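You operate a simulated robot arm through the tools that you are given. There is no shell and no other tool. Be economical: measure what you need, move in short steps, check, and stop when the job is done.

Carry out the task below with a simulated two-armed robot. There is one attempt and no reset: what you move stays moved.

TASK
Towel the drainer tray dry, holding it steady, then slide it back in.
Fine: pull it out on to the counter for that; the towel goes back; let nothing fall. What is to be rubbed or washed off counts as gone when no trace of it is left.

Only the result counts: the job must be done as asked and must still hold three seconds after the hand-in. Knocking over, shifting, dropping, spilling or breaking anything else fails it. Flat cloth is picked up by pressing the open fingertips on it (5 to 10 N) and closing them slowly along it; thin cloth reads only 2 to 8 mm in the jaws.

THE ROBOT
Two 6-joint arms with two-finger parallel grippers on one trunk, on a base that drives. Base frame: it is fixed to the floor where the robot stands at the start and does not move with it; the origin is under the middle of the robot, x ahead of it, y to its left, z up; the surface under the hand at the start is at about z = 0.8. Readings come in m, degrees, newtons and seconds.
The left shoulder is at the start at [0.06, 0.187, 1.072], the right one opposite. With the tool pointing down near the work surface each hand reaches from about 0.26 to 0.62 m from the robot's upright axis, wherever it stands, measured 20 degrees to its own side. Places, roughly: drainer tray (21x23x4 cm) [0.7, 0, 0.8]. Payload 1.57 kg a hand.
The tool frame of a hand sits at the grasp point between the pads (the TCP): z along the fingers, y along the line on which they close. The tips reach 0.03 m beyond it. The gripper opens to 0.11 m. The fingers are 0.024 m wide and 0.012 m thick; the gripper's body (0.048 by 0.112 m) begins 0.078 m behind the TCP.
Orientation is that of the tool frame in the base frame, as a unit quaternion [w, x, y, z]. With the fingers straight down and closing along the base's y, the tool's x points along the base's -x, its y along +y and its z along -z.

THE INTERFACE
- The arms move only by the tool drive_tool. It takes "left_deltas", "right_deltas" or both (then of equal length, played together; a hand with none holds still); each is a list of rows, each a list of 7 numbers: the shift along the base's x, y, z in m, then the turn, a rotation vector about the base's x, y, z in degrees, then the gripper command, from -1 (fully open) to 1 (shut), values between in proportion. In form: [[x, y, z, wx, wy, wz, jaw], ...]. A call has 1 to 12 rows; each row is the pose to reach, as a shift and turn from the pose commanded when the call began. Rows are played at 5 a second. More than 0.05 m and 8.6 degrees between two rows, or a gripper value outside its range, and nothing of the call is played. Where a pose cannot be reached the arm comes as near as it can. A force on the tool above 60 N (or 10 N above the force at the start of the call, whichever is more), or a blocked arm, ends the call early, and 0.2 s more pass. The fingers move at their own pace (about 0.153 m/s each) and stop on an object; they squeeze with about 22 N. The grip force told is the motor's: it shows also when the fingers shut on nothing. Time passes only in rows, and 0.2 s behind the last, so rows that repeat a pose let the fingers close. It gives the time, the measured TCP pose, the force on the tool (base axes), the opening and the grip force at its end, in the units of the frame above (readings bear some noise), with the torque about the TCP (base axes, N m) and any sound that the robot's microphone picked up.
- Cameras (640 x 400 px; columns grow to the right, rows downward): "scene" is now at [0.0161, -0.0015, 1.6084]; the picture's right is [-0.00, -1.00, 0.00], its down [-0.80, 0.00, -0.60] and it looks along [0.60, -0.00, -0.80] (base axes); focal length 275 px, centre (320, 200). "left" rides on the left gripper at [0.07, -0.016, -0.141] in its tool frame; the picture's right is [0.23, 0.97, 0.00], its down [-0.85, 0.20, -0.48] and it looks along [-0.47, 0.11, 0.88] (tool axes); focal length 222 px, centre (320, 200). "right" rides on the right gripper at [0.07, 0.016, -0.141] in its tool frame; the picture's right is [-0.23, 0.97, 0.00], its down [-0.86, -0.20, -0.48] and it looks along [-0.47, -0.11, 0.88] (tool axes); focal length 222 px, centre (320, 200). There is no depth. A picture from a camera that has moved, and an enlarged one, comes with that camera's place and axes in the base frame and with its lens.
- capture(camera): a new picture of that camera. The clock stands still meanwhile.
- raise_lower(by): slides the trunk up (or, below 0, down) by that many m; the arms and the scene camera ride with it, the base frame stays. It gives what a move gives, with no picture.
- roll_base(legs): drives the robot by 1 to 6 legs, each [ahead, left, turn to the left] in m, m and degrees, along the robot's own axes; the way and the turn of a leg run together, so that a leg with both is an arc; at most 1.5 m and 180 degrees a leg. The arms and the cameras ride along, it lands a little off, and it stops where it bumps. It gives what a move gives.
- turn_head(pan, tilt): turns the head with the scene camera to pan (to the left, within 86 degrees either way) and tilt (down, from -29 to 69), counted from straight ahead of the robot. It gives what a move gives.
- enlarge(camera, box): a new picture of the part [left, top, right, bottom] of that camera's present view, enlarged. The clock stands still meanwhile.
- close_job(): hands the job in; it is judged then, once.

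Work in short steps. Places have to be worked out from the pictures, the camera data and where the tool is seen: move nearer, look again, correct. Check each grasp and each placing, and mend what went wrong. You have 120 turns and 100 pictures in all, those below and enlarged ones among them. Open the grippers and draw the arms clear of the work before you hand the job in, unless the task says otherwise; then end with one line.

The tools are called by a JSON object that holds its "api" and its "payload". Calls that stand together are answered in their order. drive_tool: Moves the arms, as the interface text tells. Its arguments: {"type":"object","properties":{"left_deltas":{"type":"array","items":{"type":"array","items":{"type":"number"}}},"right_deltas":{"type":"array","items":{"type":"array","items":{"type":"number"}}}},"required":[]} The other tools are called the same way: raise_lower (by) slides the trunk up or down; roll_base (legs) drives the base; turn_head (pan, tilt) turns the head that bears the scene camera; capture (camera) takes a picture; enlarge (camera, box) takes an enlarged picture of a part of a camera's view; close_job () hands the job in.

At the start:

```text
clock: 0.0
left_tool_pos: [0.3764, 0.1531, 1.066]
left_ee_rot: [0.0, 0.0, 1.0, 0.0]
left_ft_force: [0.1, -0.5, -0.5]
left_wrist_torque: [-0.01, -0.05, -0.01]
left_opening: 0.11
left_finger_force: 0.1
right_tool_pos: [0.3587, -0.1884, 1.0563]
right_ee_rot: [0.0, 0.0, 1.0, 0.0]
right_ft_force: [0.0, -0.2, 0.3]
right_wrist_torque: [-0.02, -0.02, -0.01]
right_opening: 0.11
right_finger_force: 0.0
trunk travel left (down, up): [-0.7, 0.29]
robot x, y, heading: [0.0012, 0.0025, 0.1]
head pan, tilt: [-0.1, 52.9]
```

scene: 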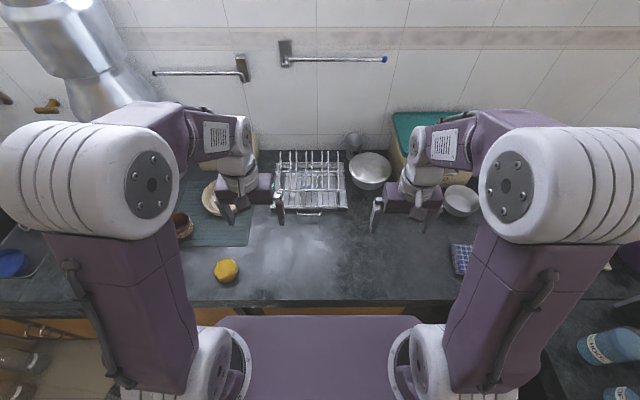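
right: 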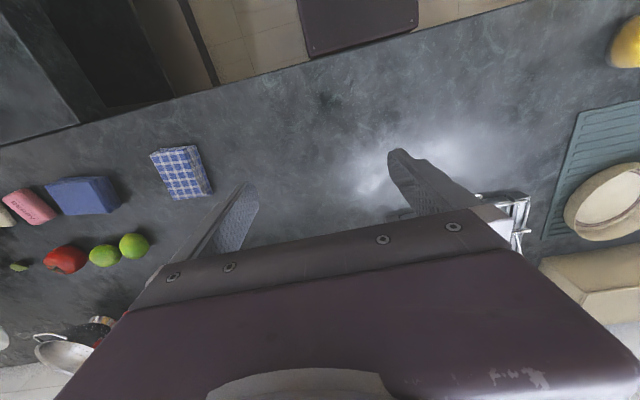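
left: 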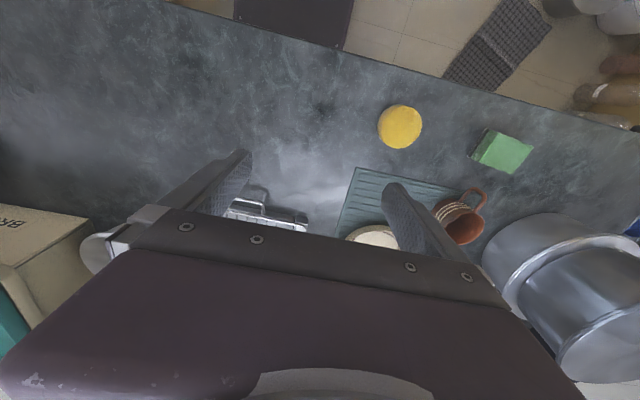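

I'll look closely at the drainer and the cloths first.

{"api": "enlarge", "payload": {"camera": "scene", "box": [240, 120, 400, 240]}}

{"api": "enlarge", "payload": {"camera": "right", "box": [0, 120, 260, 300]}}

{"api": "enlarge", "payload": {"camera": "left", "box": [340, 0, 640, 190]}}

```text
3.33 times, centred on (320, 180) of scene
camera zoom: at [0.0161, -0.0015, 1.6084], right [0.0, -1.0, 0.0], down [-0.8, 0.0, -0.6], along [0.6, 0.0, -0.8], focal length 918 px, centre (320, 267)
```

zoom: 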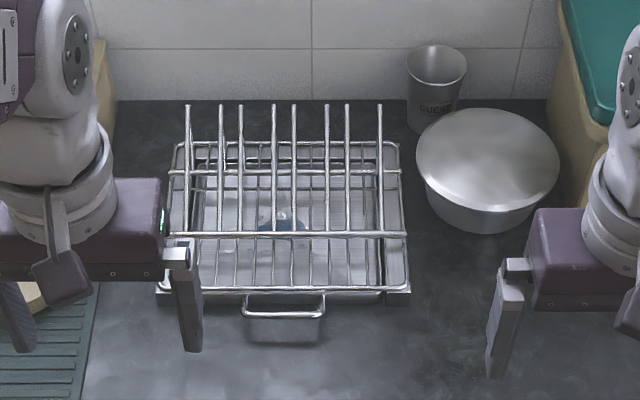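

```text
2.22 times, centred on (130, 210) of right
camera zoom: at [0.2892, -0.1726, 1.197], right [0.23, 0.97, 0.0], down [0.86, -0.2, 0.48], along [0.47, -0.11, -0.88], focal length 494 px, centre (742, 178)
```

zoom: 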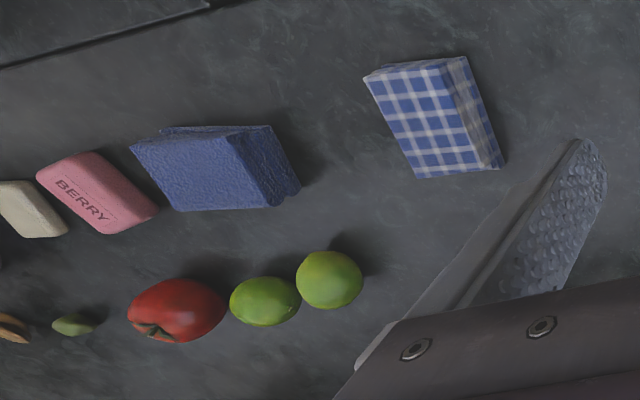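

```text
2.11 times, centred on (490, 95) of left
camera zoom: at [0.3075, 0.137, 1.2076], right [-0.23, 0.97, 0.0], down [0.85, 0.2, 0.48], along [0.47, 0.11, -0.88], focal length 468 px, centre (-38, 421)
```

zoom: 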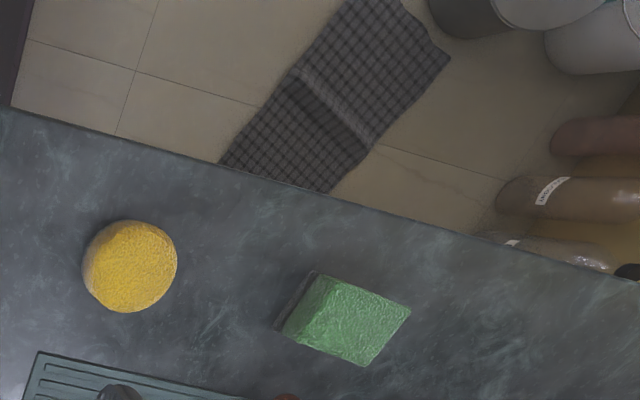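

Towel candidates: the blue checked folded cloth, a plain blue one, and a grey cloth on the left by the floor. I'll survey with the head.

{"api": "turn_head", "payload": {"pan": -45, "tilt": 45}}

{"api": "capture", "payload": {"camera": "scene"}}

{"api": "turn_head", "payload": {"pan": 60, "tilt": 45}}

{"api": "capture", "payload": {"camera": "scene"}}

```text
clock: 1.1
left_tool_pos: [0.3763, 0.1522, 1.0663]
left_ee_rot: [0.0, 0.0, 1.0, 0.0]
left_ft_force: [0.3, -0.8, 0.6]
left_wrist_torque: [0.03, 0.0, -0.02]
left_opening: 0.11
left_finger_force: 0.0
right_tool_pos: [0.3591, -0.1878, 1.0567]
right_ee_rot: [0.0, 0.0, 1.0, 0.0]
right_ft_force: [-0.1, -0.3, -0.3]
right_wrist_torque: [0.01, 0.0, 0.02]
right_opening: 0.11
right_finger_force: 0.0
trunk travel left (down, up): [-0.7, 0.29]
robot x, y, heading: [-0.0002, -0.0033, 0.1]
head pan, tilt: [-45.0, 45.0]
```

```text
93 pictures are left
camera scene: at [-0.0005, -0.0587, 1.6192], right [-0.71, -0.71, 0.0], down [-0.5, 0.5, -0.71], along [0.5, -0.5, -0.71], focal length 275 px, centre (320, 200)
```

scene: 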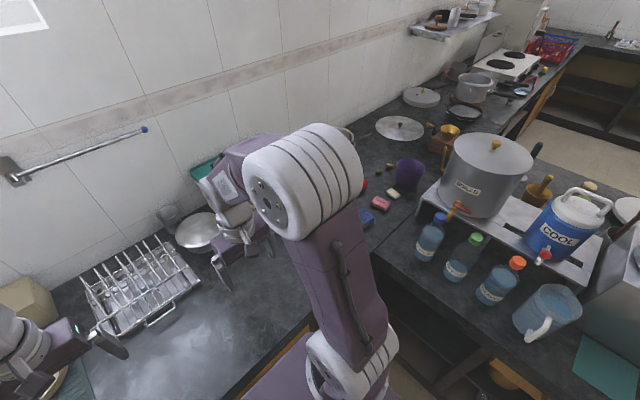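

```text
clock: 2.9
left_tool_pos: [0.3762, 0.1531, 1.0652]
left_ee_rot: [-0.001, 0.0, 1.0, 0.0]
left_ft_force: [0.6, -0.2, 0.6]
left_wrist_torque: [-0.02, -0.03, 0.02]
left_opening: 0.1102
left_finger_force: 0.0
right_tool_pos: [0.3597, -0.1886, 1.0568]
right_ee_rot: [0.001, 0.0, 1.0, 0.0]
right_ft_force: [0.0, 0.9, 0.1]
right_wrist_torque: [-0.02, -0.02, 0.02]
right_opening: 0.1102
right_finger_force: 0.0
trunk travel left (down, up): [-0.7, 0.29]
robot x, y, heading: [-0.0015, -0.0021, 0.0]
head pan, tilt: [60.0, 45.0]
```

```text
92 pictures are left
camera scene: at [-0.0174, 0.0691, 1.6192], right [0.87, -0.5, 0.0], down [-0.35, -0.61, -0.71], along [0.35, 0.61, -0.71], focal length 275 px, centre (320, 200)
```

scene: 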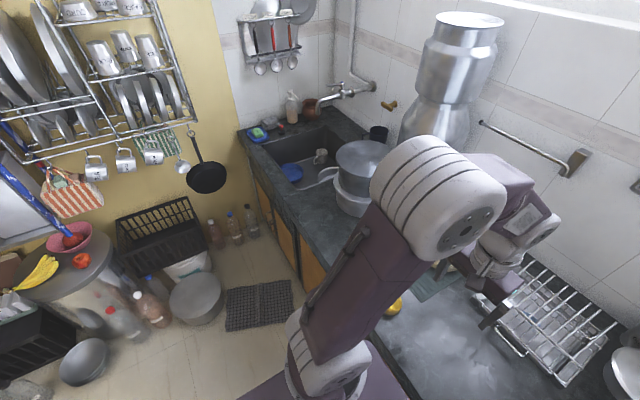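

The grey thing is a floor mat, so the blue checked folded cloth is the towel. I'll look back at the tray, zoomed in on the handle, and at the interior.

{"api": "turn_head", "payload": {"pan": 0, "tilt": 53}}

{"api": "enlarge", "payload": {"camera": "scene", "box": [268, 145, 356, 225]}}

{"api": "enlarge", "payload": {"camera": "scene", "box": [410, 180, 530, 290]}}

```text
clock: 4.2
left_tool_pos: [0.376, 0.1514, 1.0658]
left_ee_rot: [0.001, -0.001, 1.0, 0.0]
left_ft_force: [0.6, 0.8, -0.7]
left_wrist_torque: [-0.04, -0.04, 0.02]
left_opening: 0.11
left_finger_force: 0.1
right_tool_pos: [0.3596, -0.1886, 1.0563]
right_ee_rot: [0.0, 0.0, 1.0, 0.001]
right_ft_force: [0.7, -0.3, -0.4]
right_wrist_torque: [0.03, 0.0, 0.0]
right_opening: 0.1101
right_finger_force: 0.0
trunk travel left (down, up): [-0.7, 0.29]
robot x, y, heading: [-0.0028, -0.0031, -0.1]
head pan, tilt: [0.0, 53.0]
```

```text
5.00 times, centred on (312, 185) of scene
camera zoom: at [0.016, -0.0012, 1.6083], right [0.0, -1.0, 0.0], down [-0.8, 0.0, -0.6], along [0.6, 0.0, -0.8], focal length 1377 px, centre (360, 275)
```

zoom: 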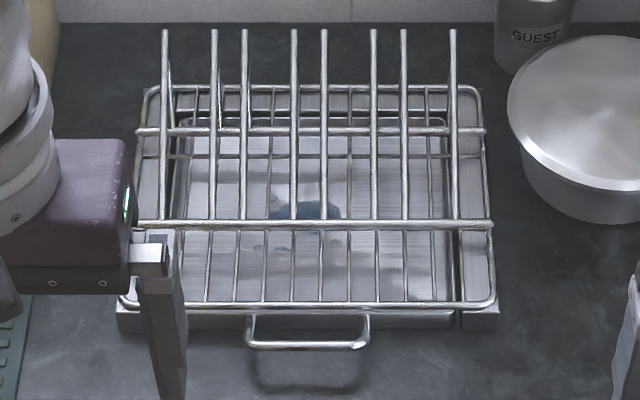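

```text
3.64 times, centred on (470, 235) of scene
camera zoom: at [0.016, -0.0012, 1.6083], right [0.0, -1.0, 0.0], down [-0.8, 0.0, -0.6], along [0.6, 0.0, -0.8], focal length 1001 px, centre (-226, 73)
```

zoom: 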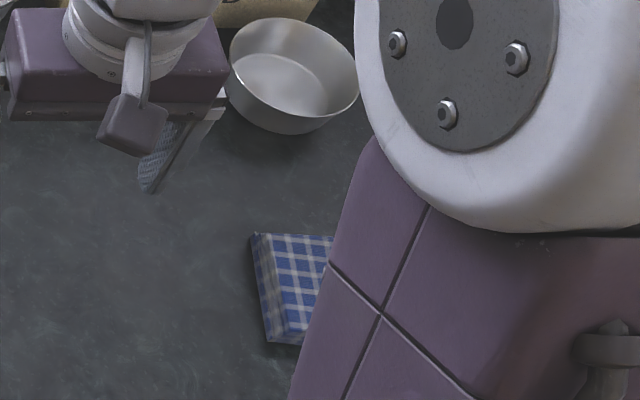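

The handle bar is at about x 0.546, y from -0.01 to 0.08, and the tray centre y is about 0.035, with a bluish wet patch inside. I'll turn the left hand so its fingers close along x and bring it near the handle from above for a close look.

{"api": "drive_tool", "payload": {"left_deltas": [[0.01, -0.01, -0.005, 0, 0, -8.2, -1], [0.02, -0.02, -0.01, 0, 0, -16.4, -1], [0.03, -0.03, -0.015, 0, 0, -24.6, -1], [0.04, -0.04, -0.02, 0, 0, -32.8, -1], [0.05, -0.05, -0.025, 0, 0, -41, -1], [0.06, -0.06, -0.03, 0, 0, -49.2, -1], [0.07, -0.07, -0.035, 0, 0, -57.4, -1], [0.08, -0.08, -0.04, 0, 0, -65.6, -1], [0.09, -0.09, -0.045, 0, 0, -73.8, -1], [0.1, -0.1, -0.05, 0, 0, -82, -1], [0.1, -0.117, -0.05, 0, 0, -90, -1]]}}

{"api": "capture", "payload": {"camera": "left"}}

{"api": "capture", "payload": {"camera": "scene"}}

```text
clock: 6.6
left_tool_pos: [0.4769, 0.0343, 1.0155]
left_ee_rot: [0.0, 0.708, 0.706, 0.0]
left_ft_force: [-1.1, -0.2, 0.9]
left_wrist_torque: [0.03, -0.02, -0.02]
left_opening: 0.1099
left_finger_force: 0.2
right_tool_pos: [0.3591, -0.1899, 1.0569]
right_ee_rot: [0.0, 0.0, 1.0, 0.0]
right_ft_force: [0.3, 0.1, -0.1]
right_wrist_torque: [0.0, -0.04, 0.0]
right_opening: 0.1102
right_finger_force: 0.0
trunk travel left (down, up): [-0.7, 0.29]
robot x, y, heading: [-0.0001, -0.0006, -0.0]
head pan, tilt: [0.0, 53.0]
```

```text
89 pictures are left
camera left: at [0.4611, 0.1051, 1.1576], right [0.97, 0.22, 0.0], down [0.2, -0.86, 0.48], along [0.11, -0.47, -0.88], focal length 222 px, centre (320, 200)
```

left: 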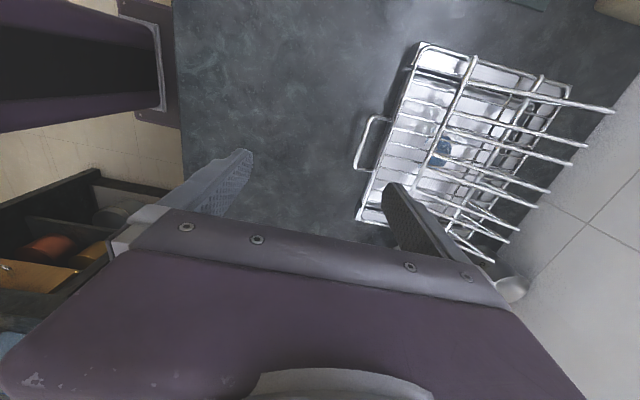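

```text
88 pictures are left
camera scene: at [0.0158, -0.0022, 1.6083], right [0.0, -1.0, 0.0], down [-0.8, 0.0, -0.6], along [0.6, 0.0, -0.8], focal length 275 px, centre (320, 200)
```

scene: 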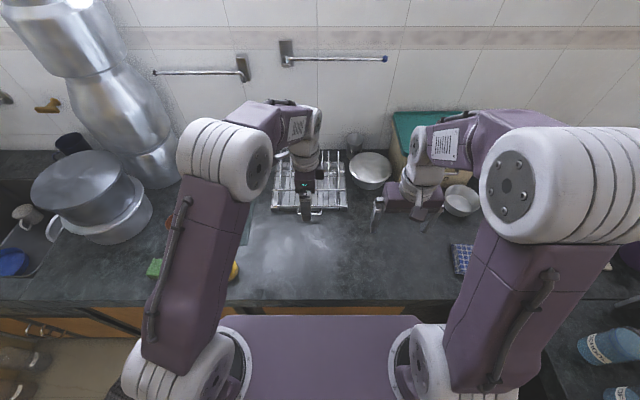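

Good view from the side. I'll enlarge the handle in the left camera to triangulate it.

{"api": "enlarge", "payload": {"camera": "left", "box": [330, 30, 620, 230]}}

```text
2.00 times, centred on (475, 130) of left
camera zoom: at [0.4611, 0.1051, 1.1576], right [0.97, 0.22, 0.0], down [0.2, -0.86, 0.48], along [0.11, -0.47, -0.88], focal length 444 px, centre (10, 340)
```

zoom: 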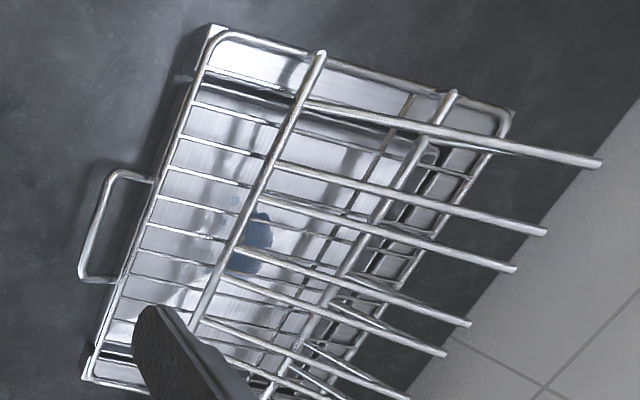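

Triangulating the two views puts the handle bar at x≈0.543, y −0.002…0.075, z≈0.826, and the rack's front wire is only ~15 mm behind it. Straddling the handle along y is safer, so I'll turn the hand back and hover above it.

{"api": "drive_tool", "payload": {"left_deltas": [[0, 0, 0, 0, 0, 8.4, -1], [0, 0, 0, 0, 0, 16.6, -1], [0, 0, 0, 0, 0, 24.8, -1], [0.01, 0, 0, 0, 0, 33, -1], [0.02, 0, 0, 0, 0, 41.2, -1], [0.03, 0, 0, 0, 0, 49.4, -1], [0.04, 0, 0, 0, 0, 57.6, -1], [0.05, 0, -0.01, 0, 0, 65.8, -1], [0.054, 0.002, -0.03, 0, 0, 74, -1], [0.054, 0.002, -0.05, 0, 0, 82.2, -1], [0.054, 0.002, -0.08, 0, 0, 90, -1], [0.054, 0.002, -0.1, 0, 0, 90, -1]]}}

{"api": "enlarge", "payload": {"camera": "scene", "box": [268, 145, 356, 225]}}

{"api": "capture", "payload": {"camera": "left"}}

```text
clock: 9.2
left_tool_pos: [0.5307, 0.0367, 0.9172]
left_ee_rot: [0.001, -0.001, 1.0, 0.0]
left_ft_force: [0.5, 0.2, -0.4]
left_wrist_torque: [-0.04, 0.02, 0.02]
left_opening: 0.11
left_finger_force: 0.1
right_tool_pos: [0.3594, -0.1882, 1.056]
right_ee_rot: [0.0, -0.001, 1.0, -0.001]
right_ft_force: [0.2, 0.4, -0.3]
right_wrist_torque: [0.01, -0.02, -0.05]
right_opening: 0.1099
right_finger_force: 0.1
trunk travel left (down, up): [-0.7, 0.29]
robot x, y, heading: [-0.0017, 0.0016, 0.0]
head pan, tilt: [0.0, 53.0]
```

```text
5.00 times, centred on (312, 185) of scene
camera zoom: at [0.0164, -0.0013, 1.6083], right [0.0, -1.0, 0.0], down [-0.8, 0.0, -0.6], along [0.6, 0.0, -0.8], focal length 1377 px, centre (360, 275)
```

zoom: 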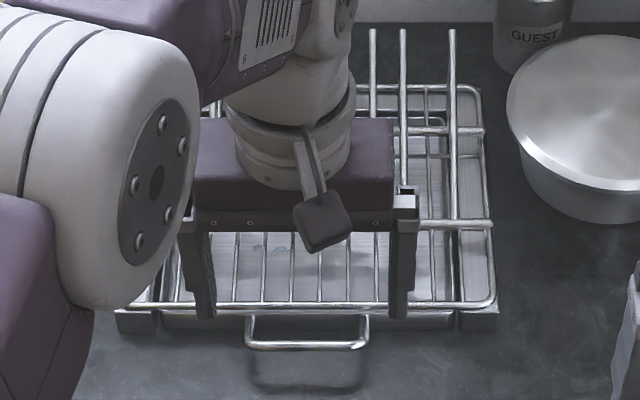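

```text
85 pictures are left
camera left: at [0.4619, 0.0216, 1.0576], right [-0.23, 0.97, 0.0], down [0.85, 0.2, 0.48], along [0.47, 0.11, -0.88], focal length 222 px, centre (320, 200)
```

left: 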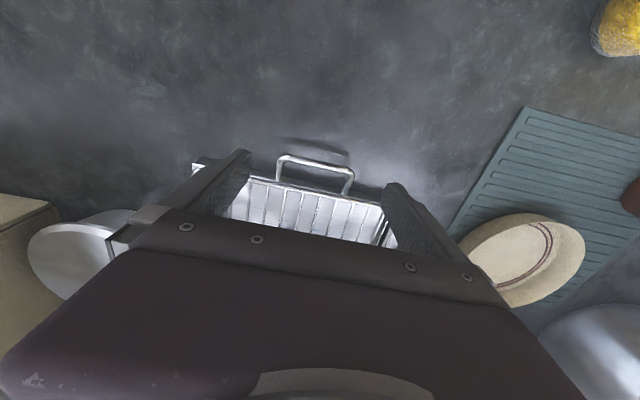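

The fingers straddle the handle nicely (bar at x≈0.541, y≈0.037). I'll descend to z≈0.838.

{"api": "drive_tool", "payload": {"left_deltas": [[0.003, 0, -0.03, 0, 0, 0, -1], [0.005, 0, -0.055, 0, 0, 0, -1], [0.005, 0, -0.07, 0, 0, 0, -1], [0.005, 0, -0.079, 0, 0, 0, -1], [0.005, 0, -0.079, 0, 0, 0, -1]]}}

{"api": "enlarge", "payload": {"camera": "scene", "box": [268, 145, 356, 225]}}

{"api": "enlarge", "payload": {"camera": "left", "box": [200, 100, 440, 260]}}

```text
clock: 10.4
left_tool_pos: [0.5373, 0.0388, 0.8369]
left_ee_rot: [0.0, 0.0, 1.0, 0.0]
left_ft_force: [-0.9, -0.4, -0.5]
left_wrist_torque: [-0.02, 0.01, 0.01]
left_opening: 0.11
left_finger_force: 0.2
right_tool_pos: [0.3596, -0.19, 1.0554]
right_ee_rot: [0.0, 0.001, 1.0, 0.0]
right_ft_force: [-0.8, -0.3, -0.3]
right_wrist_torque: [0.0, 0.0, 0.02]
right_opening: 0.1101
right_finger_force: 0.1
trunk travel left (down, up): [-0.7, 0.29]
robot x, y, heading: [-0.0002, -0.0003, 0.0]
head pan, tilt: [0.0, 53.0]
```

```text
5.00 times, centred on (312, 185) of scene
camera zoom: at [0.0159, -0.0014, 1.6083], right [0.0, -1.0, 0.0], down [-0.8, 0.0, -0.6], along [0.6, 0.0, -0.8], focal length 1377 px, centre (360, 275)
```

zoom: 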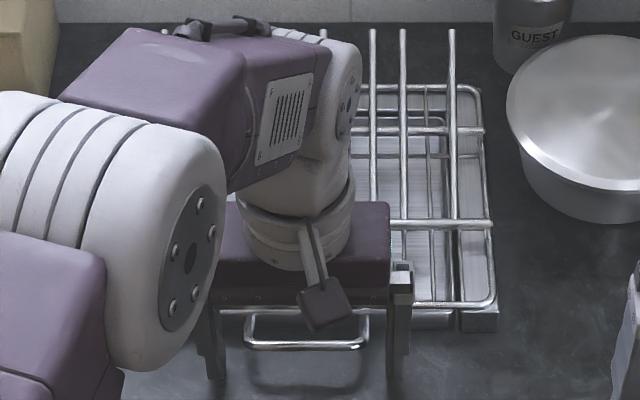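

```text
2.50 times, centred on (320, 180) of left
camera zoom: at [0.4667, 0.0223, 0.9785], right [-0.23, 0.97, 0.0], down [0.85, 0.2, 0.48], along [0.47, 0.11, -0.88], focal length 555 px, centre (320, 250)
```

zoom: 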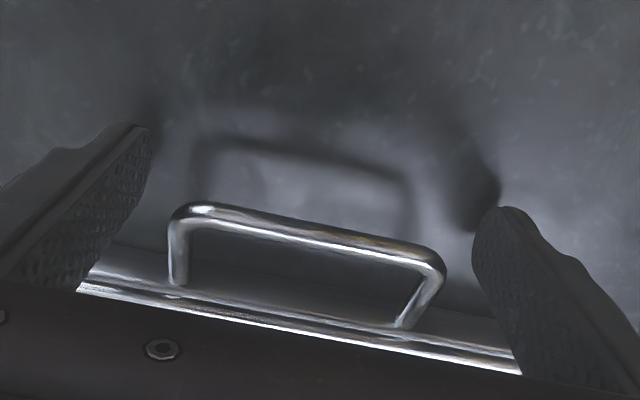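

The bar sits between the fingers at x≈0.5435. I'll nudge forward 3 mm and close gradually on the handle's two ends.

{"api": "drive_tool", "payload": {"left_deltas": [[0.003, 0, 0, 0, 0, 0, -1], [0.003, 0, 0, 0, 0, 0, -0.2], [0.003, 0, 0, 0, 0, 0, 0.4], [0.003, 0, 0, 0, 0, 0, 1], [0.003, 0, 0, 0, 0, 0, 1], [0.003, 0, 0, 0, 0, 0, 1]]}}

{"api": "enlarge", "payload": {"camera": "left", "box": [200, 100, 440, 260]}}

```text
clock: 11.8
left_tool_pos: [0.5392, 0.0386, 0.8361]
left_ee_rot: [0.0, 0.0, 1.0, 0.0]
left_ft_force: [-1.2, -0.4, 0.3]
left_wrist_torque: [0.0, 0.14, -0.02]
left_opening: 0.0871
left_finger_force: 22.3
right_tool_pos: [0.3585, -0.1888, 1.0564]
right_ee_rot: [0.0, 0.001, 1.0, -0.001]
right_ft_force: [1.1, -0.1, 0.0]
right_wrist_torque: [-0.01, -0.02, -0.01]
right_opening: 0.1102
right_finger_force: 0.3
trunk travel left (down, up): [-0.7, 0.29]
robot x, y, heading: [-0.0007, -0.0004, 0.0]
head pan, tilt: [0.0, 53.0]
```

```text
2.50 times, centred on (320, 180) of left
camera zoom: at [0.4699, 0.022, 0.9783], right [-0.23, 0.97, 0.0], down [0.86, 0.2, 0.48], along [0.47, 0.11, -0.88], focal length 555 px, centre (320, 250)
```

zoom: 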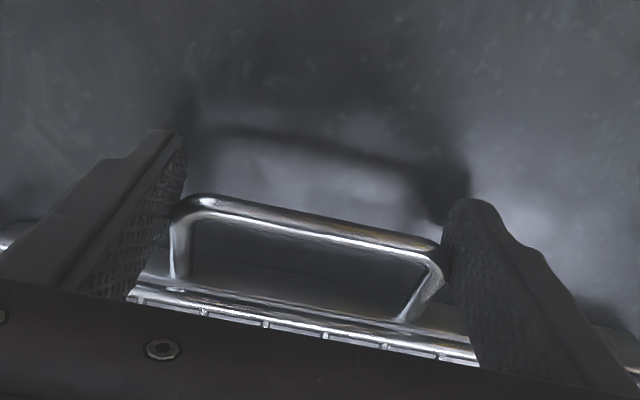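

Gripped at 87 mm with 22 N. I'll pull the tray slowly straight out by 6 cm and check.

{"api": "drive_tool", "payload": {"left_deltas": [[-0.005, 0, 0, 0, 0, 0, 1], [-0.015, 0, 0, 0, 0, 0, 1], [-0.025, 0, 0, 0, 0, 0, 1], [-0.035, 0, 0, 0, 0, 0, 1], [-0.045, 0, 0, 0, 0, 0, 1], [-0.06, 0, 0, 0, 0, 0, 1]]}}

{"api": "enlarge", "payload": {"camera": "scene", "box": [250, 145, 390, 245]}}

```text
clock: 13.2
left_tool_pos: [0.4782, 0.037, 0.836]
left_ee_rot: [0.0, 0.001, 1.0, 0.0]
left_ft_force: [-0.9, 0.0, 0.1]
left_wrist_torque: [-0.01, 0.18, 0.0]
left_opening: 0.0867
left_finger_force: 21.9
right_tool_pos: [0.3602, -0.1884, 1.0566]
right_ee_rot: [0.0, 0.0, 1.0, 0.0]
right_ft_force: [-0.2, 0.2, 0.1]
right_wrist_torque: [0.0, 0.01, 0.02]
right_opening: 0.1099
right_finger_force: 0.1
trunk travel left (down, up): [-0.7, 0.29]
robot x, y, heading: [-0.0059, 0.0008, 0.2]
head pan, tilt: [0.0, 53.0]
```

```text
4.00 times, centred on (320, 195) of scene
camera zoom: at [0.0158, -0.0014, 1.6083], right [0.0, -1.0, 0.0], down [-0.8, 0.0, -0.6], along [0.6, 0.0, -0.8], focal length 1102 px, centre (320, 220)
```

zoom: 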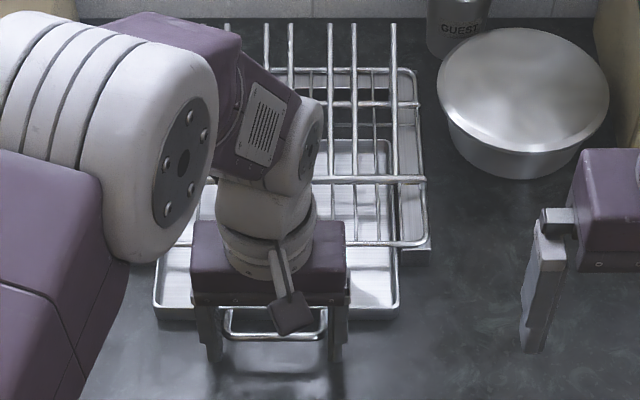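

It slides straight. I'll continue to about 0.235 m of total travel.

{"api": "drive_tool", "payload": {"left_deltas": [[-0.015, 0, 0, 0, 0, 0, 1], [-0.03, 0, 0, 0, 0, 0, 1], [-0.045, 0, 0, 0, 0, 0, 1], [-0.06, 0, 0, 0, 0, 0, 1], [-0.075, 0, 0, 0, 0, 0, 1], [-0.09, 0, 0, 0, 0, 0, 1], [-0.105, 0, 0, 0, 0, 0, 1], [-0.12, 0, 0, 0, 0, 0, 1], [-0.135, 0, 0, 0, 0, 0, 1], [-0.15, 0, 0, 0, 0, 0, 1], [-0.165, 0, 0, 0, 0, 0, 1], [-0.175, 0, 0, 0, 0, 0, 1]]}}

{"api": "enlarge", "payload": {"camera": "scene", "box": [240, 145, 432, 305]}}

{"api": "capture", "payload": {"camera": "scene"}}

```text
clock: 15.8
left_tool_pos: [0.3029, 0.0382, 0.836]
left_ee_rot: [0.0, 0.0, 1.0, 0.0]
left_ft_force: [-0.9, -0.3, -0.1]
left_wrist_torque: [-0.12, -0.1, 0.04]
left_opening: 0.087
left_finger_force: 22.6
right_tool_pos: [0.3599, -0.1891, 1.0565]
right_ee_rot: [0.0, 0.0, 1.0, 0.001]
right_ft_force: [-0.8, -0.8, -0.1]
right_wrist_torque: [-0.02, -0.02, 0.0]
right_opening: 0.1099
right_finger_force: 0.1
trunk travel left (down, up): [-0.7, 0.29]
robot x, y, heading: [-0.0002, -0.0027, -0.1]
head pan, tilt: [0.0, 53.0]
```

```text
2.50 times, centred on (336, 225) of scene
camera zoom: at [0.0159, -0.0014, 1.6083], right [0.0, -1.0, 0.0], down [-0.8, 0.0, -0.6], along [0.6, 0.0, -0.8], focal length 688 px, centre (280, 138)
```

zoom: 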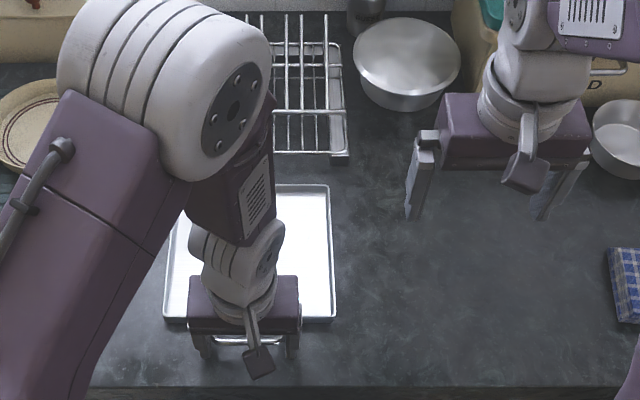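

```text
79 pictures are left
camera scene: at [0.0159, -0.0014, 1.6083], right [0.0, -1.0, 0.0], down [-0.8, 0.0, -0.6], along [0.6, 0.0, -0.8], focal length 275 px, centre (320, 200)
```

scene: 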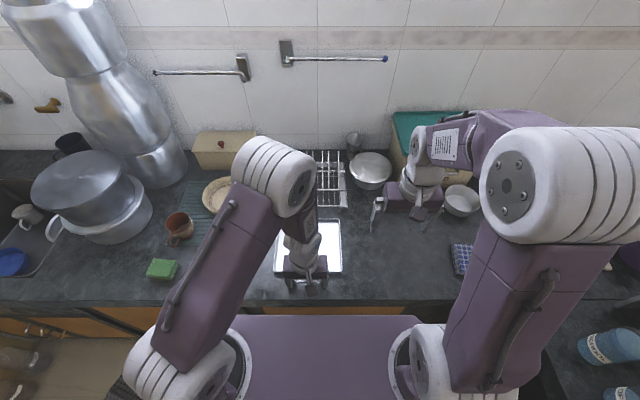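

The tray is fully out on the counter (x≈0.33–0.52, y≈−0.065–0.135), held by the left hand. Now I'll move the right hand toward the towel to look at it closely.

{"api": "drive_tool", "payload": {"right_deltas": [[0.01, -0.04, 0, 0, 0, 0, -1], [0.02, -0.08, 0, 0, 0, 0, -1], [0.03, -0.12, 0, 0, 0, 0, -1], [0.04, -0.16, 0, 0, 0, 0, -1], [0.05, -0.2, 0, 0, 0, 0, -1], [0.055, -0.24, 0, 0, 0, 0, -1], [0.06, -0.265, -0.02, 0, 0, 0, -1], [0.06, -0.265, -0.05, 0, 0, 0, -1]]}}

{"api": "capture", "payload": {"camera": "right"}}

{"api": "enlarge", "payload": {"camera": "scene", "box": [240, 145, 432, 305]}}

```text
clock: 17.6
left_tool_pos: [0.304, 0.0383, 0.8365]
left_ee_rot: [-0.001, 0.001, 1.0, 0.0]
left_ft_force: [-0.5, -0.7, 0.5]
left_wrist_torque: [0.06, 0.04, -0.07]
left_opening: 0.0866
left_finger_force: 21.8
right_tool_pos: [0.4186, -0.4536, 1.0054]
right_ee_rot: [0.0, 0.0, 1.0, 0.0]
right_ft_force: [1.0, 0.2, 0.2]
right_wrist_torque: [-0.02, 0.0, 0.0]
right_opening: 0.1101
right_finger_force: 0.0
trunk travel left (down, up): [-0.7, 0.29]
robot x, y, heading: [-0.0015, -0.0022, 0.1]
head pan, tilt: [0.0, 53.0]
```

```text
78 pictures are left
camera right: at [0.3493, -0.4371, 1.1463], right [0.23, 0.97, 0.0], down [0.86, -0.2, 0.48], along [0.47, -0.11, -0.88], focal length 222 px, centre (320, 200)
```

right: 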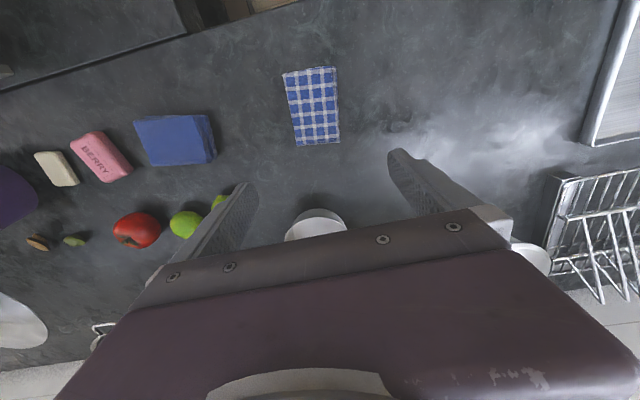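

```text
2.50 times, centred on (336, 225) of scene
camera zoom: at [0.0164, -0.0016, 1.6083], right [0.0, -1.0, 0.0], down [-0.8, 0.0, -0.6], along [0.6, 0.0, -0.8], focal length 688 px, centre (280, 138)
```

zoom: 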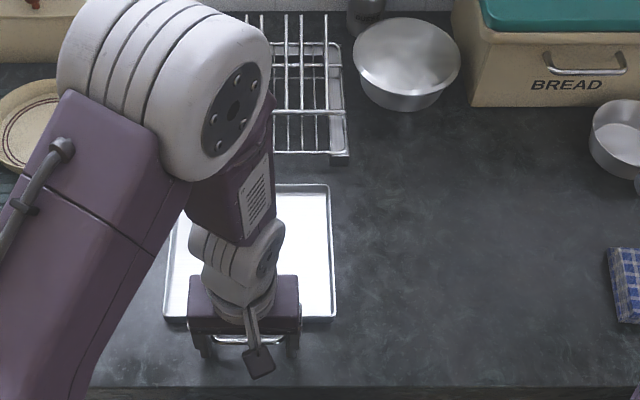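

I'll zoom on the towel to see its thickness and shape.

{"api": "enlarge", "payload": {"camera": "right", "box": [250, 40, 380, 160]}}

{"api": "enlarge", "payload": {"camera": "scene", "box": [440, 235, 490, 285]}}

```text
3.33 times, centred on (315, 100) of right
camera zoom: at [0.3493, -0.4371, 1.1463], right [0.23, 0.97, 0.0], down [0.86, -0.2, 0.48], along [0.47, -0.11, -0.88], focal length 740 px, centre (337, 533)
```

zoom: 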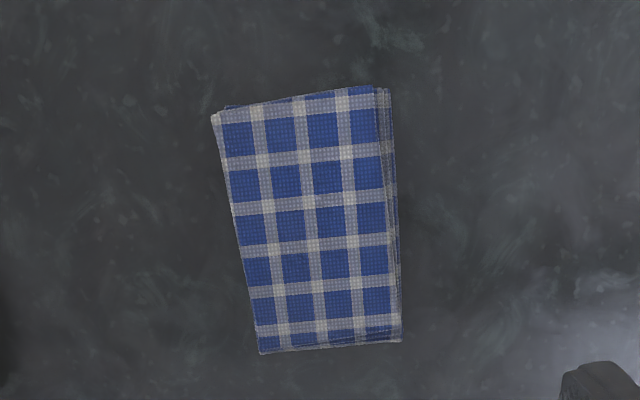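

```text
8.00 times, centred on (465, 260) of scene
camera zoom: at [0.0164, -0.0016, 1.6083], right [0.0, -1.0, 0.0], down [-0.8, 0.0, -0.6], along [0.6, 0.0, -0.8], focal length 2203 px, centre (-840, -280)
```

zoom: 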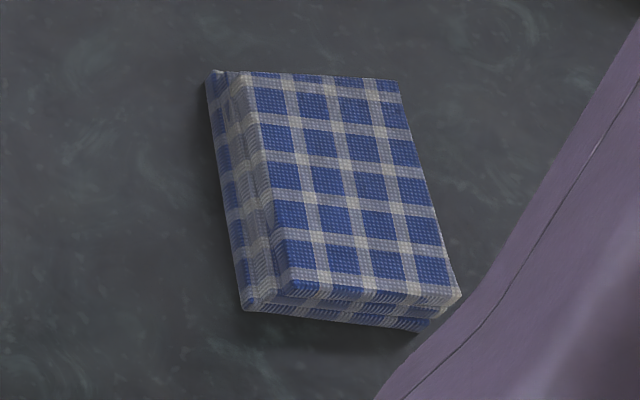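

The towel is about 9.5 × 6.5 × 2.2 cm, centred at (0.383, −0.458) with yaw about −7°. I'll align over it and come down to a low hover, then check.

{"api": "drive_tool", "payload": {"right_deltas": [[-0.01, 0, -0.02, 0, 0, -3.5, -1], [-0.036, -0.005, -0.05, 0, 0, -7, -1], [-0.036, -0.005, -0.08, 0, 0, -7, -1], [-0.036, -0.005, -0.1, 0, 0, -7, -1], [-0.036, -0.005, -0.105, 0, 0, -7, -1]]}}

{"api": "capture", "payload": {"camera": "right"}}

{"api": "enlarge", "payload": {"camera": "scene", "box": [420, 210, 500, 290]}}

```text
clock: 18.8
left_tool_pos: [0.3038, 0.0361, 0.8365]
left_ee_rot: [0.0, 0.0, 1.0, 0.0]
left_ft_force: [1.0, -0.4, 0.1]
left_wrist_torque: [0.02, 0.01, -0.04]
left_opening: 0.087
left_finger_force: 21.9
right_tool_pos: [0.3837, -0.4592, 0.9017]
right_ee_rot: [0.0, 0.061, 0.998, 0.0]
right_ft_force: [0.0, 0.0, 0.4]
right_wrist_torque: [-0.03, -0.01, 0.02]
right_opening: 0.1098
right_finger_force: 0.0
trunk travel left (down, up): [-0.7, 0.29]
robot x, y, heading: [0.0005, 0.0013, -0.1]
head pan, tilt: [0.0, 53.0]
```

```text
74 pictures are left
camera right: at [0.3157, -0.4346, 1.0414], right [0.34, 0.94, 0.0], down [0.82, -0.3, 0.48], along [0.45, -0.16, -0.88], focal length 222 px, centre (320, 200)
```

right: 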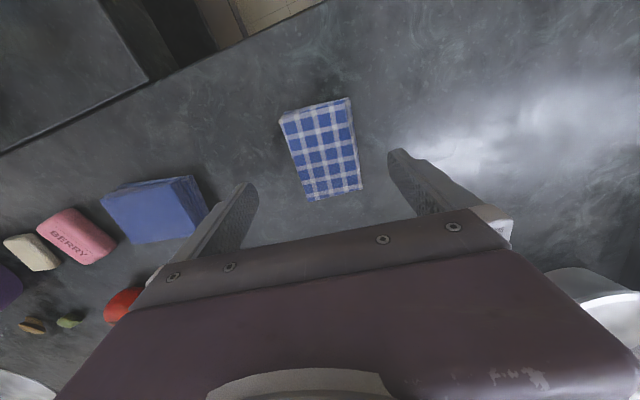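

```text
5.00 times, centred on (460, 250) of scene
camera zoom: at [0.0162, -0.0014, 1.6083], right [0.0, -1.0, 0.0], down [-0.8, 0.0, -0.6], along [0.6, 0.0, -0.8], focal length 1377 px, centre (-380, -50)
```

zoom: 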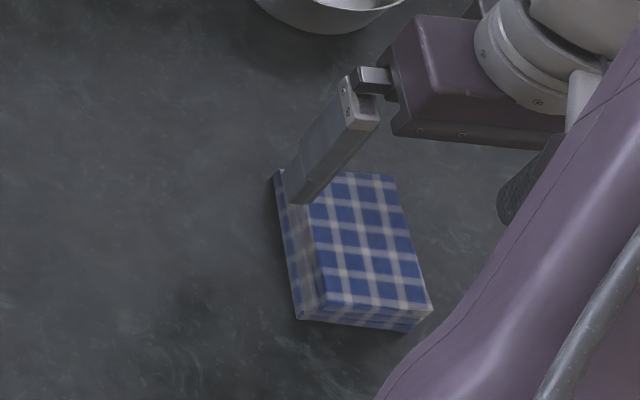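

Aligned; the towel centre reads (0.381, −0.452). I'll shift 5 mm, descend so the tips are ~8 mm above the counter, and close slowly around its sides.

{"api": "drive_tool", "payload": {"right_deltas": [[-0.002, 0.005, -0.02, 0, 0, 1, -1], [-0.002, 0.005, -0.04, 0, 0, 1, -1], [-0.002, 0.005, -0.055, 0, 0, 1, -1], [-0.002, 0.005, -0.0635, 0, 0, 1, -1], [-0.002, 0.005, -0.0635, 0, 0, 1, -1]]}}

{"api": "capture", "payload": {"camera": "right"}}

```text
clock: 20.0
left_tool_pos: [0.3033, 0.0382, 0.8355]
left_ee_rot: [0.0, 0.0, 1.0, 0.0]
left_ft_force: [0.6, 0.5, -0.5]
left_wrist_torque: [0.05, 0.01, 0.0]
left_opening: 0.087
left_finger_force: 21.5
right_tool_pos: [0.3815, -0.454, 0.8371]
right_ee_rot: [0.0, 0.052, 0.999, 0.0]
right_ft_force: [0.0, 0.6, 0.4]
right_wrist_torque: [-0.03, 0.02, 0.0]
right_opening: 0.1101
right_finger_force: 0.0
trunk travel left (down, up): [-0.7, 0.29]
robot x, y, heading: [-0.0002, -0.0003, 0.1]
head pan, tilt: [0.0, 53.0]
```

```text
72 pictures are left
camera right: at [0.3134, -0.4308, 0.9787], right [0.33, 0.94, 0.0], down [0.83, -0.29, 0.48], along [0.45, -0.16, -0.88], focal length 222 px, centre (320, 200)
```

right: 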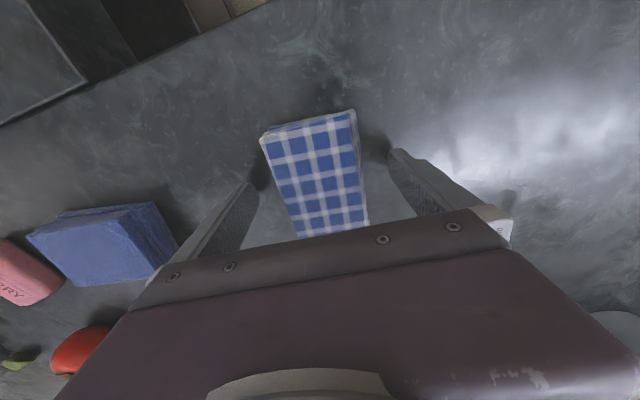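

Fingers are on both sides. Closing slowly.

{"api": "drive_tool", "payload": {"right_deltas": [[0, 0, 0, 0, 0, 0, -0.7], [0, 0, 0, 0, 0, 0, -0.4], [0, 0, 0, 0, 0, 0, -0.2], [0, 0, 0, 0, 0, 0, 0], [0, 0, 0, 0, 0, 0, 0.2], [0, 0, 0, 0, 0, 0, 0.5], [0, 0, 0, 0, 0, 0, 1], [0, 0, 0, 0, 0, 0, 1], [0, 0, 0, 0, 0, 0, 1]]}}

{"api": "capture", "payload": {"camera": "right"}}

```text
clock: 22.0
left_tool_pos: [0.3041, 0.0372, 0.8365]
left_ee_rot: [0.0, 0.0, 1.0, 0.0]
left_ft_force: [-0.4, 0.5, 0.2]
left_wrist_torque: [0.03, 0.01, -0.03]
left_opening: 0.0871
left_finger_force: 21.7
right_tool_pos: [0.3809, -0.4542, 0.8376]
right_ee_rot: [0.0, 0.052, 0.999, 0.0]
right_ft_force: [-0.4, -0.4, 0.2]
right_wrist_torque: [0.0, 0.0, 0.0]
right_opening: 0.0653
right_finger_force: 21.6
trunk travel left (down, up): [-0.7, 0.29]
robot x, y, heading: [0.0024, -0.003, 0.0]
head pan, tilt: [0.0, 53.0]
```

```text
71 pictures are left
camera right: at [0.3133, -0.4308, 0.9788], right [0.33, 0.94, 0.0], down [0.83, -0.29, 0.48], along [0.45, -0.16, -0.88], focal length 222 px, centre (320, 200)
```

right: 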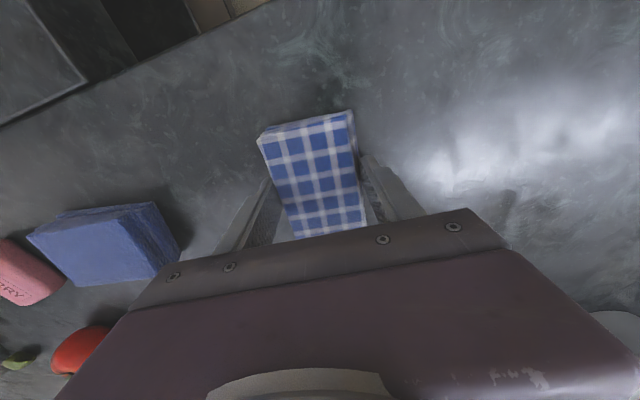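

Towel gripped (65 mm, 21.6 N). Its home pose is TCP (0.381, −0.454, 0.8375). Lifting and checking it.

{"api": "drive_tool", "payload": {"right_deltas": [[0, 0, 0.01, 0, 0, 0, 1], [0, 0, 0.025, 0, 0, 0, 1], [0, 0, 0.05, 0, 0, 0, 1], [0, 0, 0.08, 0, 0, 0, 1], [0, 0, 0.1, 0, 0, 0, 1]]}}

{"api": "capture", "payload": {"camera": "right"}}

{"api": "enlarge", "payload": {"camera": "scene", "box": [400, 150, 528, 280]}}

```text
clock: 23.2
left_tool_pos: [0.3037, 0.0381, 0.8354]
left_ee_rot: [0.0, 0.0, 1.0, -0.001]
left_ft_force: [-0.4, 0.4, 0.2]
left_wrist_torque: [0.1, 0.03, 0.07]
left_opening: 0.087
left_finger_force: 21.7
right_tool_pos: [0.3813, -0.4542, 0.9382]
right_ee_rot: [0.0, 0.053, 0.999, 0.001]
right_ft_force: [0.2, -0.1, 0.5]
right_wrist_torque: [0.01, 0.01, 0.02]
right_opening: 0.0
right_finger_force: 21.2
trunk travel left (down, up): [-0.7, 0.29]
robot x, y, heading: [0.0027, 0.0017, 0.0]
head pan, tilt: [0.0, 53.0]
```

```text
70 pictures are left
camera right: at [0.3134, -0.4297, 1.0789], right [0.33, 0.94, 0.0], down [0.83, -0.29, 0.48], along [0.45, -0.16, -0.88], focal length 222 px, centre (320, 200)
```

right: 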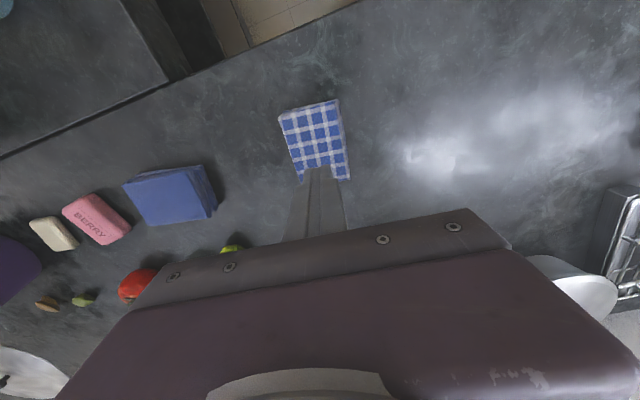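

```text
3.08 times, centred on (464, 215) of scene
camera zoom: at [0.0158, -0.0011, 1.6083], right [0.0, -1.0, 0.0], down [-0.8, 0.0, -0.6], along [0.6, 0.0, -0.8], focal length 847 px, centre (-123, 154)
```

zoom: 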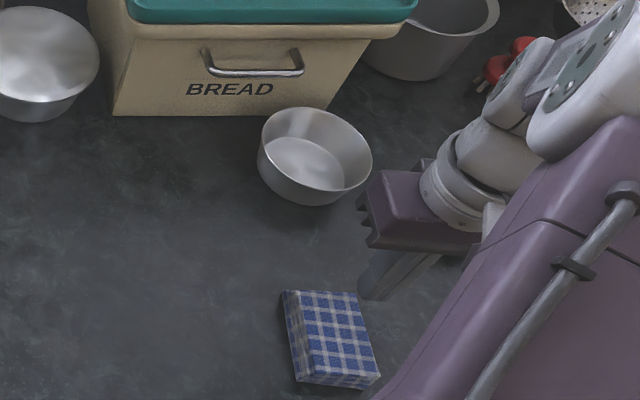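

The towel slipped out and stayed put; it must be picked by pinching as the task hints. I'll reopen partly (~39 mm), and press the fingertips onto its top gently.

{"api": "drive_tool", "payload": {"right_deltas": [[0, 0, 0, 0, 0, 0, 0.3], [0, 0, -0.03, 0, 0, 0, 0.3], [0, 0.001, -0.06, 0, 0, 0, 0.3], [0, 0.001, -0.075, 0, 0, 0, 0.3], [0, 0.001, -0.08, 0, 0, 0, 0.3], [0, 0.001, -0.084, 0, 0, 0, 0.3]]}}

```text
clock: 24.6
left_tool_pos: [0.3018, 0.0392, 0.8383]
left_ee_rot: [0.002, 0.0, 1.0, -0.002]
left_ft_force: [-0.2, -0.2, -0.3]
left_wrist_torque: [-0.02, 0.21, 0.02]
left_opening: 0.0869
left_finger_force: 22.0
right_tool_pos: [0.3811, -0.4521, 0.8598]
right_ee_rot: [0.005, 0.052, 0.999, -0.005]
right_ft_force: [1.5, -4.4, 44.9]
right_wrist_torque: [0.31, 0.11, 0.0]
right_opening: 0.0386
right_finger_force: 0.0
trunk travel left (down, up): [-0.7, 0.29]
robot x, y, heading: [-0.0029, 0.0014, -0.2]
head pan, tilt: [0.0, 53.0]
```

Contact is firmer than wanted (45 N, towel top z≈0.83). I'll back off 5 mm of command to about 7 N.

{"api": "drive_tool", "payload": {"right_deltas": [[0, 0, 0.003, 0, 0, 0, 0.3], [0, 0, 0.0048, 0, 0, 0, 0.3], [0, 0, 0.0048, 0, 0, 0, 0.3]]}}

```text
clock: 25.4
left_tool_pos: [0.303, 0.037, 0.8374]
left_ee_rot: [0.0, 0.0, 1.0, -0.001]
left_ft_force: [-0.1, -0.5, 1.0]
left_wrist_torque: [0.09, 0.06, 0.08]
left_opening: 0.087
left_finger_force: 21.9
right_tool_pos: [0.3817, -0.4524, 0.8603]
right_ee_rot: [0.001, 0.052, 0.999, -0.001]
right_ft_force: [6.6, -5.9, 23.8]
right_wrist_torque: [-0.19, -0.19, 0.0]
right_opening: 0.0385
right_finger_force: 0.0
trunk travel left (down, up): [-0.7, 0.29]
robot x, y, heading: [-0.0017, -0.0005, -0.1]
head pan, tilt: [0.0, 53.0]
```

Still 24 N; raise another ~3 mm.

{"api": "drive_tool", "payload": {"right_deltas": [[0, 0, 0.002, 0, 0, 0, 0.3], [0, 0, 0.003, 0, 0, 0, 0.3], [0, 0, 0.003, 0, 0, 0, 0.3]]}}

```text
clock: 26.2
left_tool_pos: [0.3035, 0.038, 0.8367]
left_ee_rot: [0.0, -0.001, 1.0, 0.0]
left_ft_force: [-0.7, 1.0, 2.9]
left_wrist_torque: [-0.09, -0.12, 0.17]
left_opening: 0.0867
left_finger_force: 21.8
right_tool_pos: [0.3795, -0.4518, 0.861]
right_ee_rot: [0.0, 0.052, 0.999, 0.001]
right_ft_force: [-0.4, 0.1, -0.5]
right_wrist_torque: [0.0, -0.01, 0.0]
right_opening: 0.0386
right_finger_force: 0.0
trunk travel left (down, up): [-0.7, 0.29]
robot x, y, heading: [0.0024, -0.0012, -0.1]
head pan, tilt: [0.0, 53.0]
```

Just off contact now; lower 1 mm and read.

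{"api": "drive_tool", "payload": {"right_deltas": [[0, 0, -0.001, 0, 0, 0, 0.3], [0, 0, -0.001, 0, 0, 0, 0.3]]}}

```text
clock: 26.8
left_tool_pos: [0.3039, 0.0362, 0.8376]
left_ee_rot: [-0.001, 0.001, 1.0, 0.001]
left_ft_force: [0.0, 0.4, 0.3]
left_wrist_torque: [-0.11, -0.06, 0.08]
left_opening: 0.087
left_finger_force: 21.9
right_tool_pos: [0.38, -0.453, 0.8604]
right_ee_rot: [-0.001, 0.053, 0.999, 0.0]
right_ft_force: [-0.5, 0.1, 0.5]
right_wrist_torque: [0.0, 0.0, 0.0]
right_opening: 0.0384
right_finger_force: 0.1
trunk travel left (down, up): [-0.7, 0.29]
robot x, y, heading: [0.0009, -0.0006, 0.0]
head pan, tilt: [0.0, 53.0]
```

Lower another 1 mm.

{"api": "drive_tool", "payload": {"right_deltas": [[0, 0, -0.001, 0, 0, 0, 0.3], [0, 0, -0.001, 0, 0, 0, 0.3]]}}

```text
clock: 27.4
left_tool_pos: [0.3027, 0.0368, 0.8359]
left_ee_rot: [0.0, 0.0, 1.0, 0.0]
left_ft_force: [0.2, -1.0, 0.8]
left_wrist_torque: [0.05, 0.2, 0.01]
left_opening: 0.0867
left_finger_force: 22.1
right_tool_pos: [0.3817, -0.4523, 0.8598]
right_ee_rot: [0.001, 0.052, 0.999, 0.0]
right_ft_force: [-0.7, 0.7, 3.9]
right_wrist_torque: [0.01, 0.05, -0.04]
right_opening: 0.0384
right_finger_force: 0.1
trunk travel left (down, up): [-0.7, 0.29]
robot x, y, heading: [0.0011, -0.0012, -0.1]
head pan, tilt: [0.0, 53.0]
```

Near 4 N; lower 0.5 mm more and close slowly along the cloth.

{"api": "drive_tool", "payload": {"right_deltas": [[0, 0, -0.0005, 0, 0, 0, 0.3], [0, 0, -0.0005, 0, 0, 0, 0.4], [0, 0, -0.0005, 0, 0, 0, 0.5], [0, 0, -0.0005, 0, 0, 0, 0.6], [0, 0, -0.0005, 0, 0, 0, 0.7], [0, 0, -0.0005, 0, 0, 0, 0.8], [0, 0, -0.0005, 0, 0, 0, 0.9], [0, 0, -0.0005, 0, 0, 0, 1], [0, 0, -0.0005, 0, 0, 0, 1], [0, 0, -0.0005, 0, 0, 0, 1]]}}

{"api": "capture", "payload": {"camera": "right"}}

```text
clock: 29.6
left_tool_pos: [0.3036, 0.0369, 0.8372]
left_ee_rot: [0.0, 0.0, 1.0, -0.001]
left_ft_force: [-0.6, 1.3, -1.0]
left_wrist_torque: [0.09, 0.12, 0.03]
left_opening: 0.0871
left_finger_force: 22.4
right_tool_pos: [0.3802, -0.4534, 0.8605]
right_ee_rot: [0.001, 0.053, 0.999, -0.001]
right_ft_force: [1.1, 1.1, 12.2]
right_wrist_torque: [0.03, 0.0, -0.02]
right_opening: 0.0002
right_finger_force: 21.3
trunk travel left (down, up): [-0.7, 0.29]
robot x, y, heading: [0.0007, -0.0016, 0.4]
head pan, tilt: [0.0, 53.0]
```

```text
68 pictures are left
camera right: at [0.3127, -0.4283, 1.0002], right [0.33, 0.94, 0.0], down [0.83, -0.29, 0.48], along [0.45, -0.16, -0.88], focal length 222 px, centre (320, 200)
```

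right: 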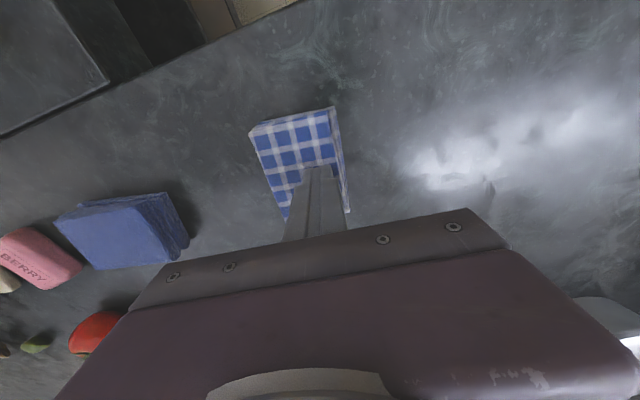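

Jaws closed empty; the force was likely off. I'll raise a little, reopen, and retry with a careful ~7 N press and slower closing.

{"api": "drive_tool", "payload": {"right_deltas": [[0, 0, 0.005, 0, 0, 0, 1], [0, 0, 0.006, 0, 0, 0, 0.2], [0, 0, 0.006, 0, 0, 0, 0.2], [0, 0, 0.002, 0, 0, 0, 0.2], [0, 0, 0.0005, 0, 0, 0, 0.2], [0, 0, 0.0005, 0, 0, 0, 0.2]]}}

{"api": "enlarge", "payload": {"camera": "right", "box": [220, 80, 420, 230]}}

```text
clock: 31.0
left_tool_pos: [0.3028, 0.0361, 0.8357]
left_ee_rot: [-0.001, 0.0, 1.0, -0.001]
left_ft_force: [0.9, 0.2, 0.3]
left_wrist_torque: [0.03, 0.06, 0.06]
left_opening: 0.0871
left_finger_force: 21.4
right_tool_pos: [0.3811, -0.4529, 0.8586]
right_ee_rot: [0.0, 0.052, 0.999, 0.0]
right_ft_force: [-0.4, -0.1, 2.4]
right_wrist_torque: [-0.05, 0.04, 0.02]
right_opening: 0.044
right_finger_force: 0.0
trunk travel left (down, up): [-0.7, 0.29]
robot x, y, heading: [-0.0038, -0.0013, 0.0]
head pan, tilt: [0.0, 53.0]
```

```text
2.67 times, centred on (320, 155) of right
camera zoom: at [0.3134, -0.4296, 1.0004], right [0.33, 0.94, 0.0], down [0.83, -0.29, 0.48], along [0.45, -0.16, -0.88], focal length 592 px, centre (320, 320)
```

zoom: 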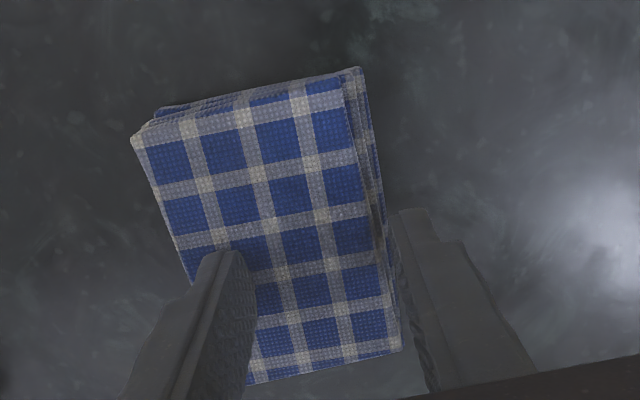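

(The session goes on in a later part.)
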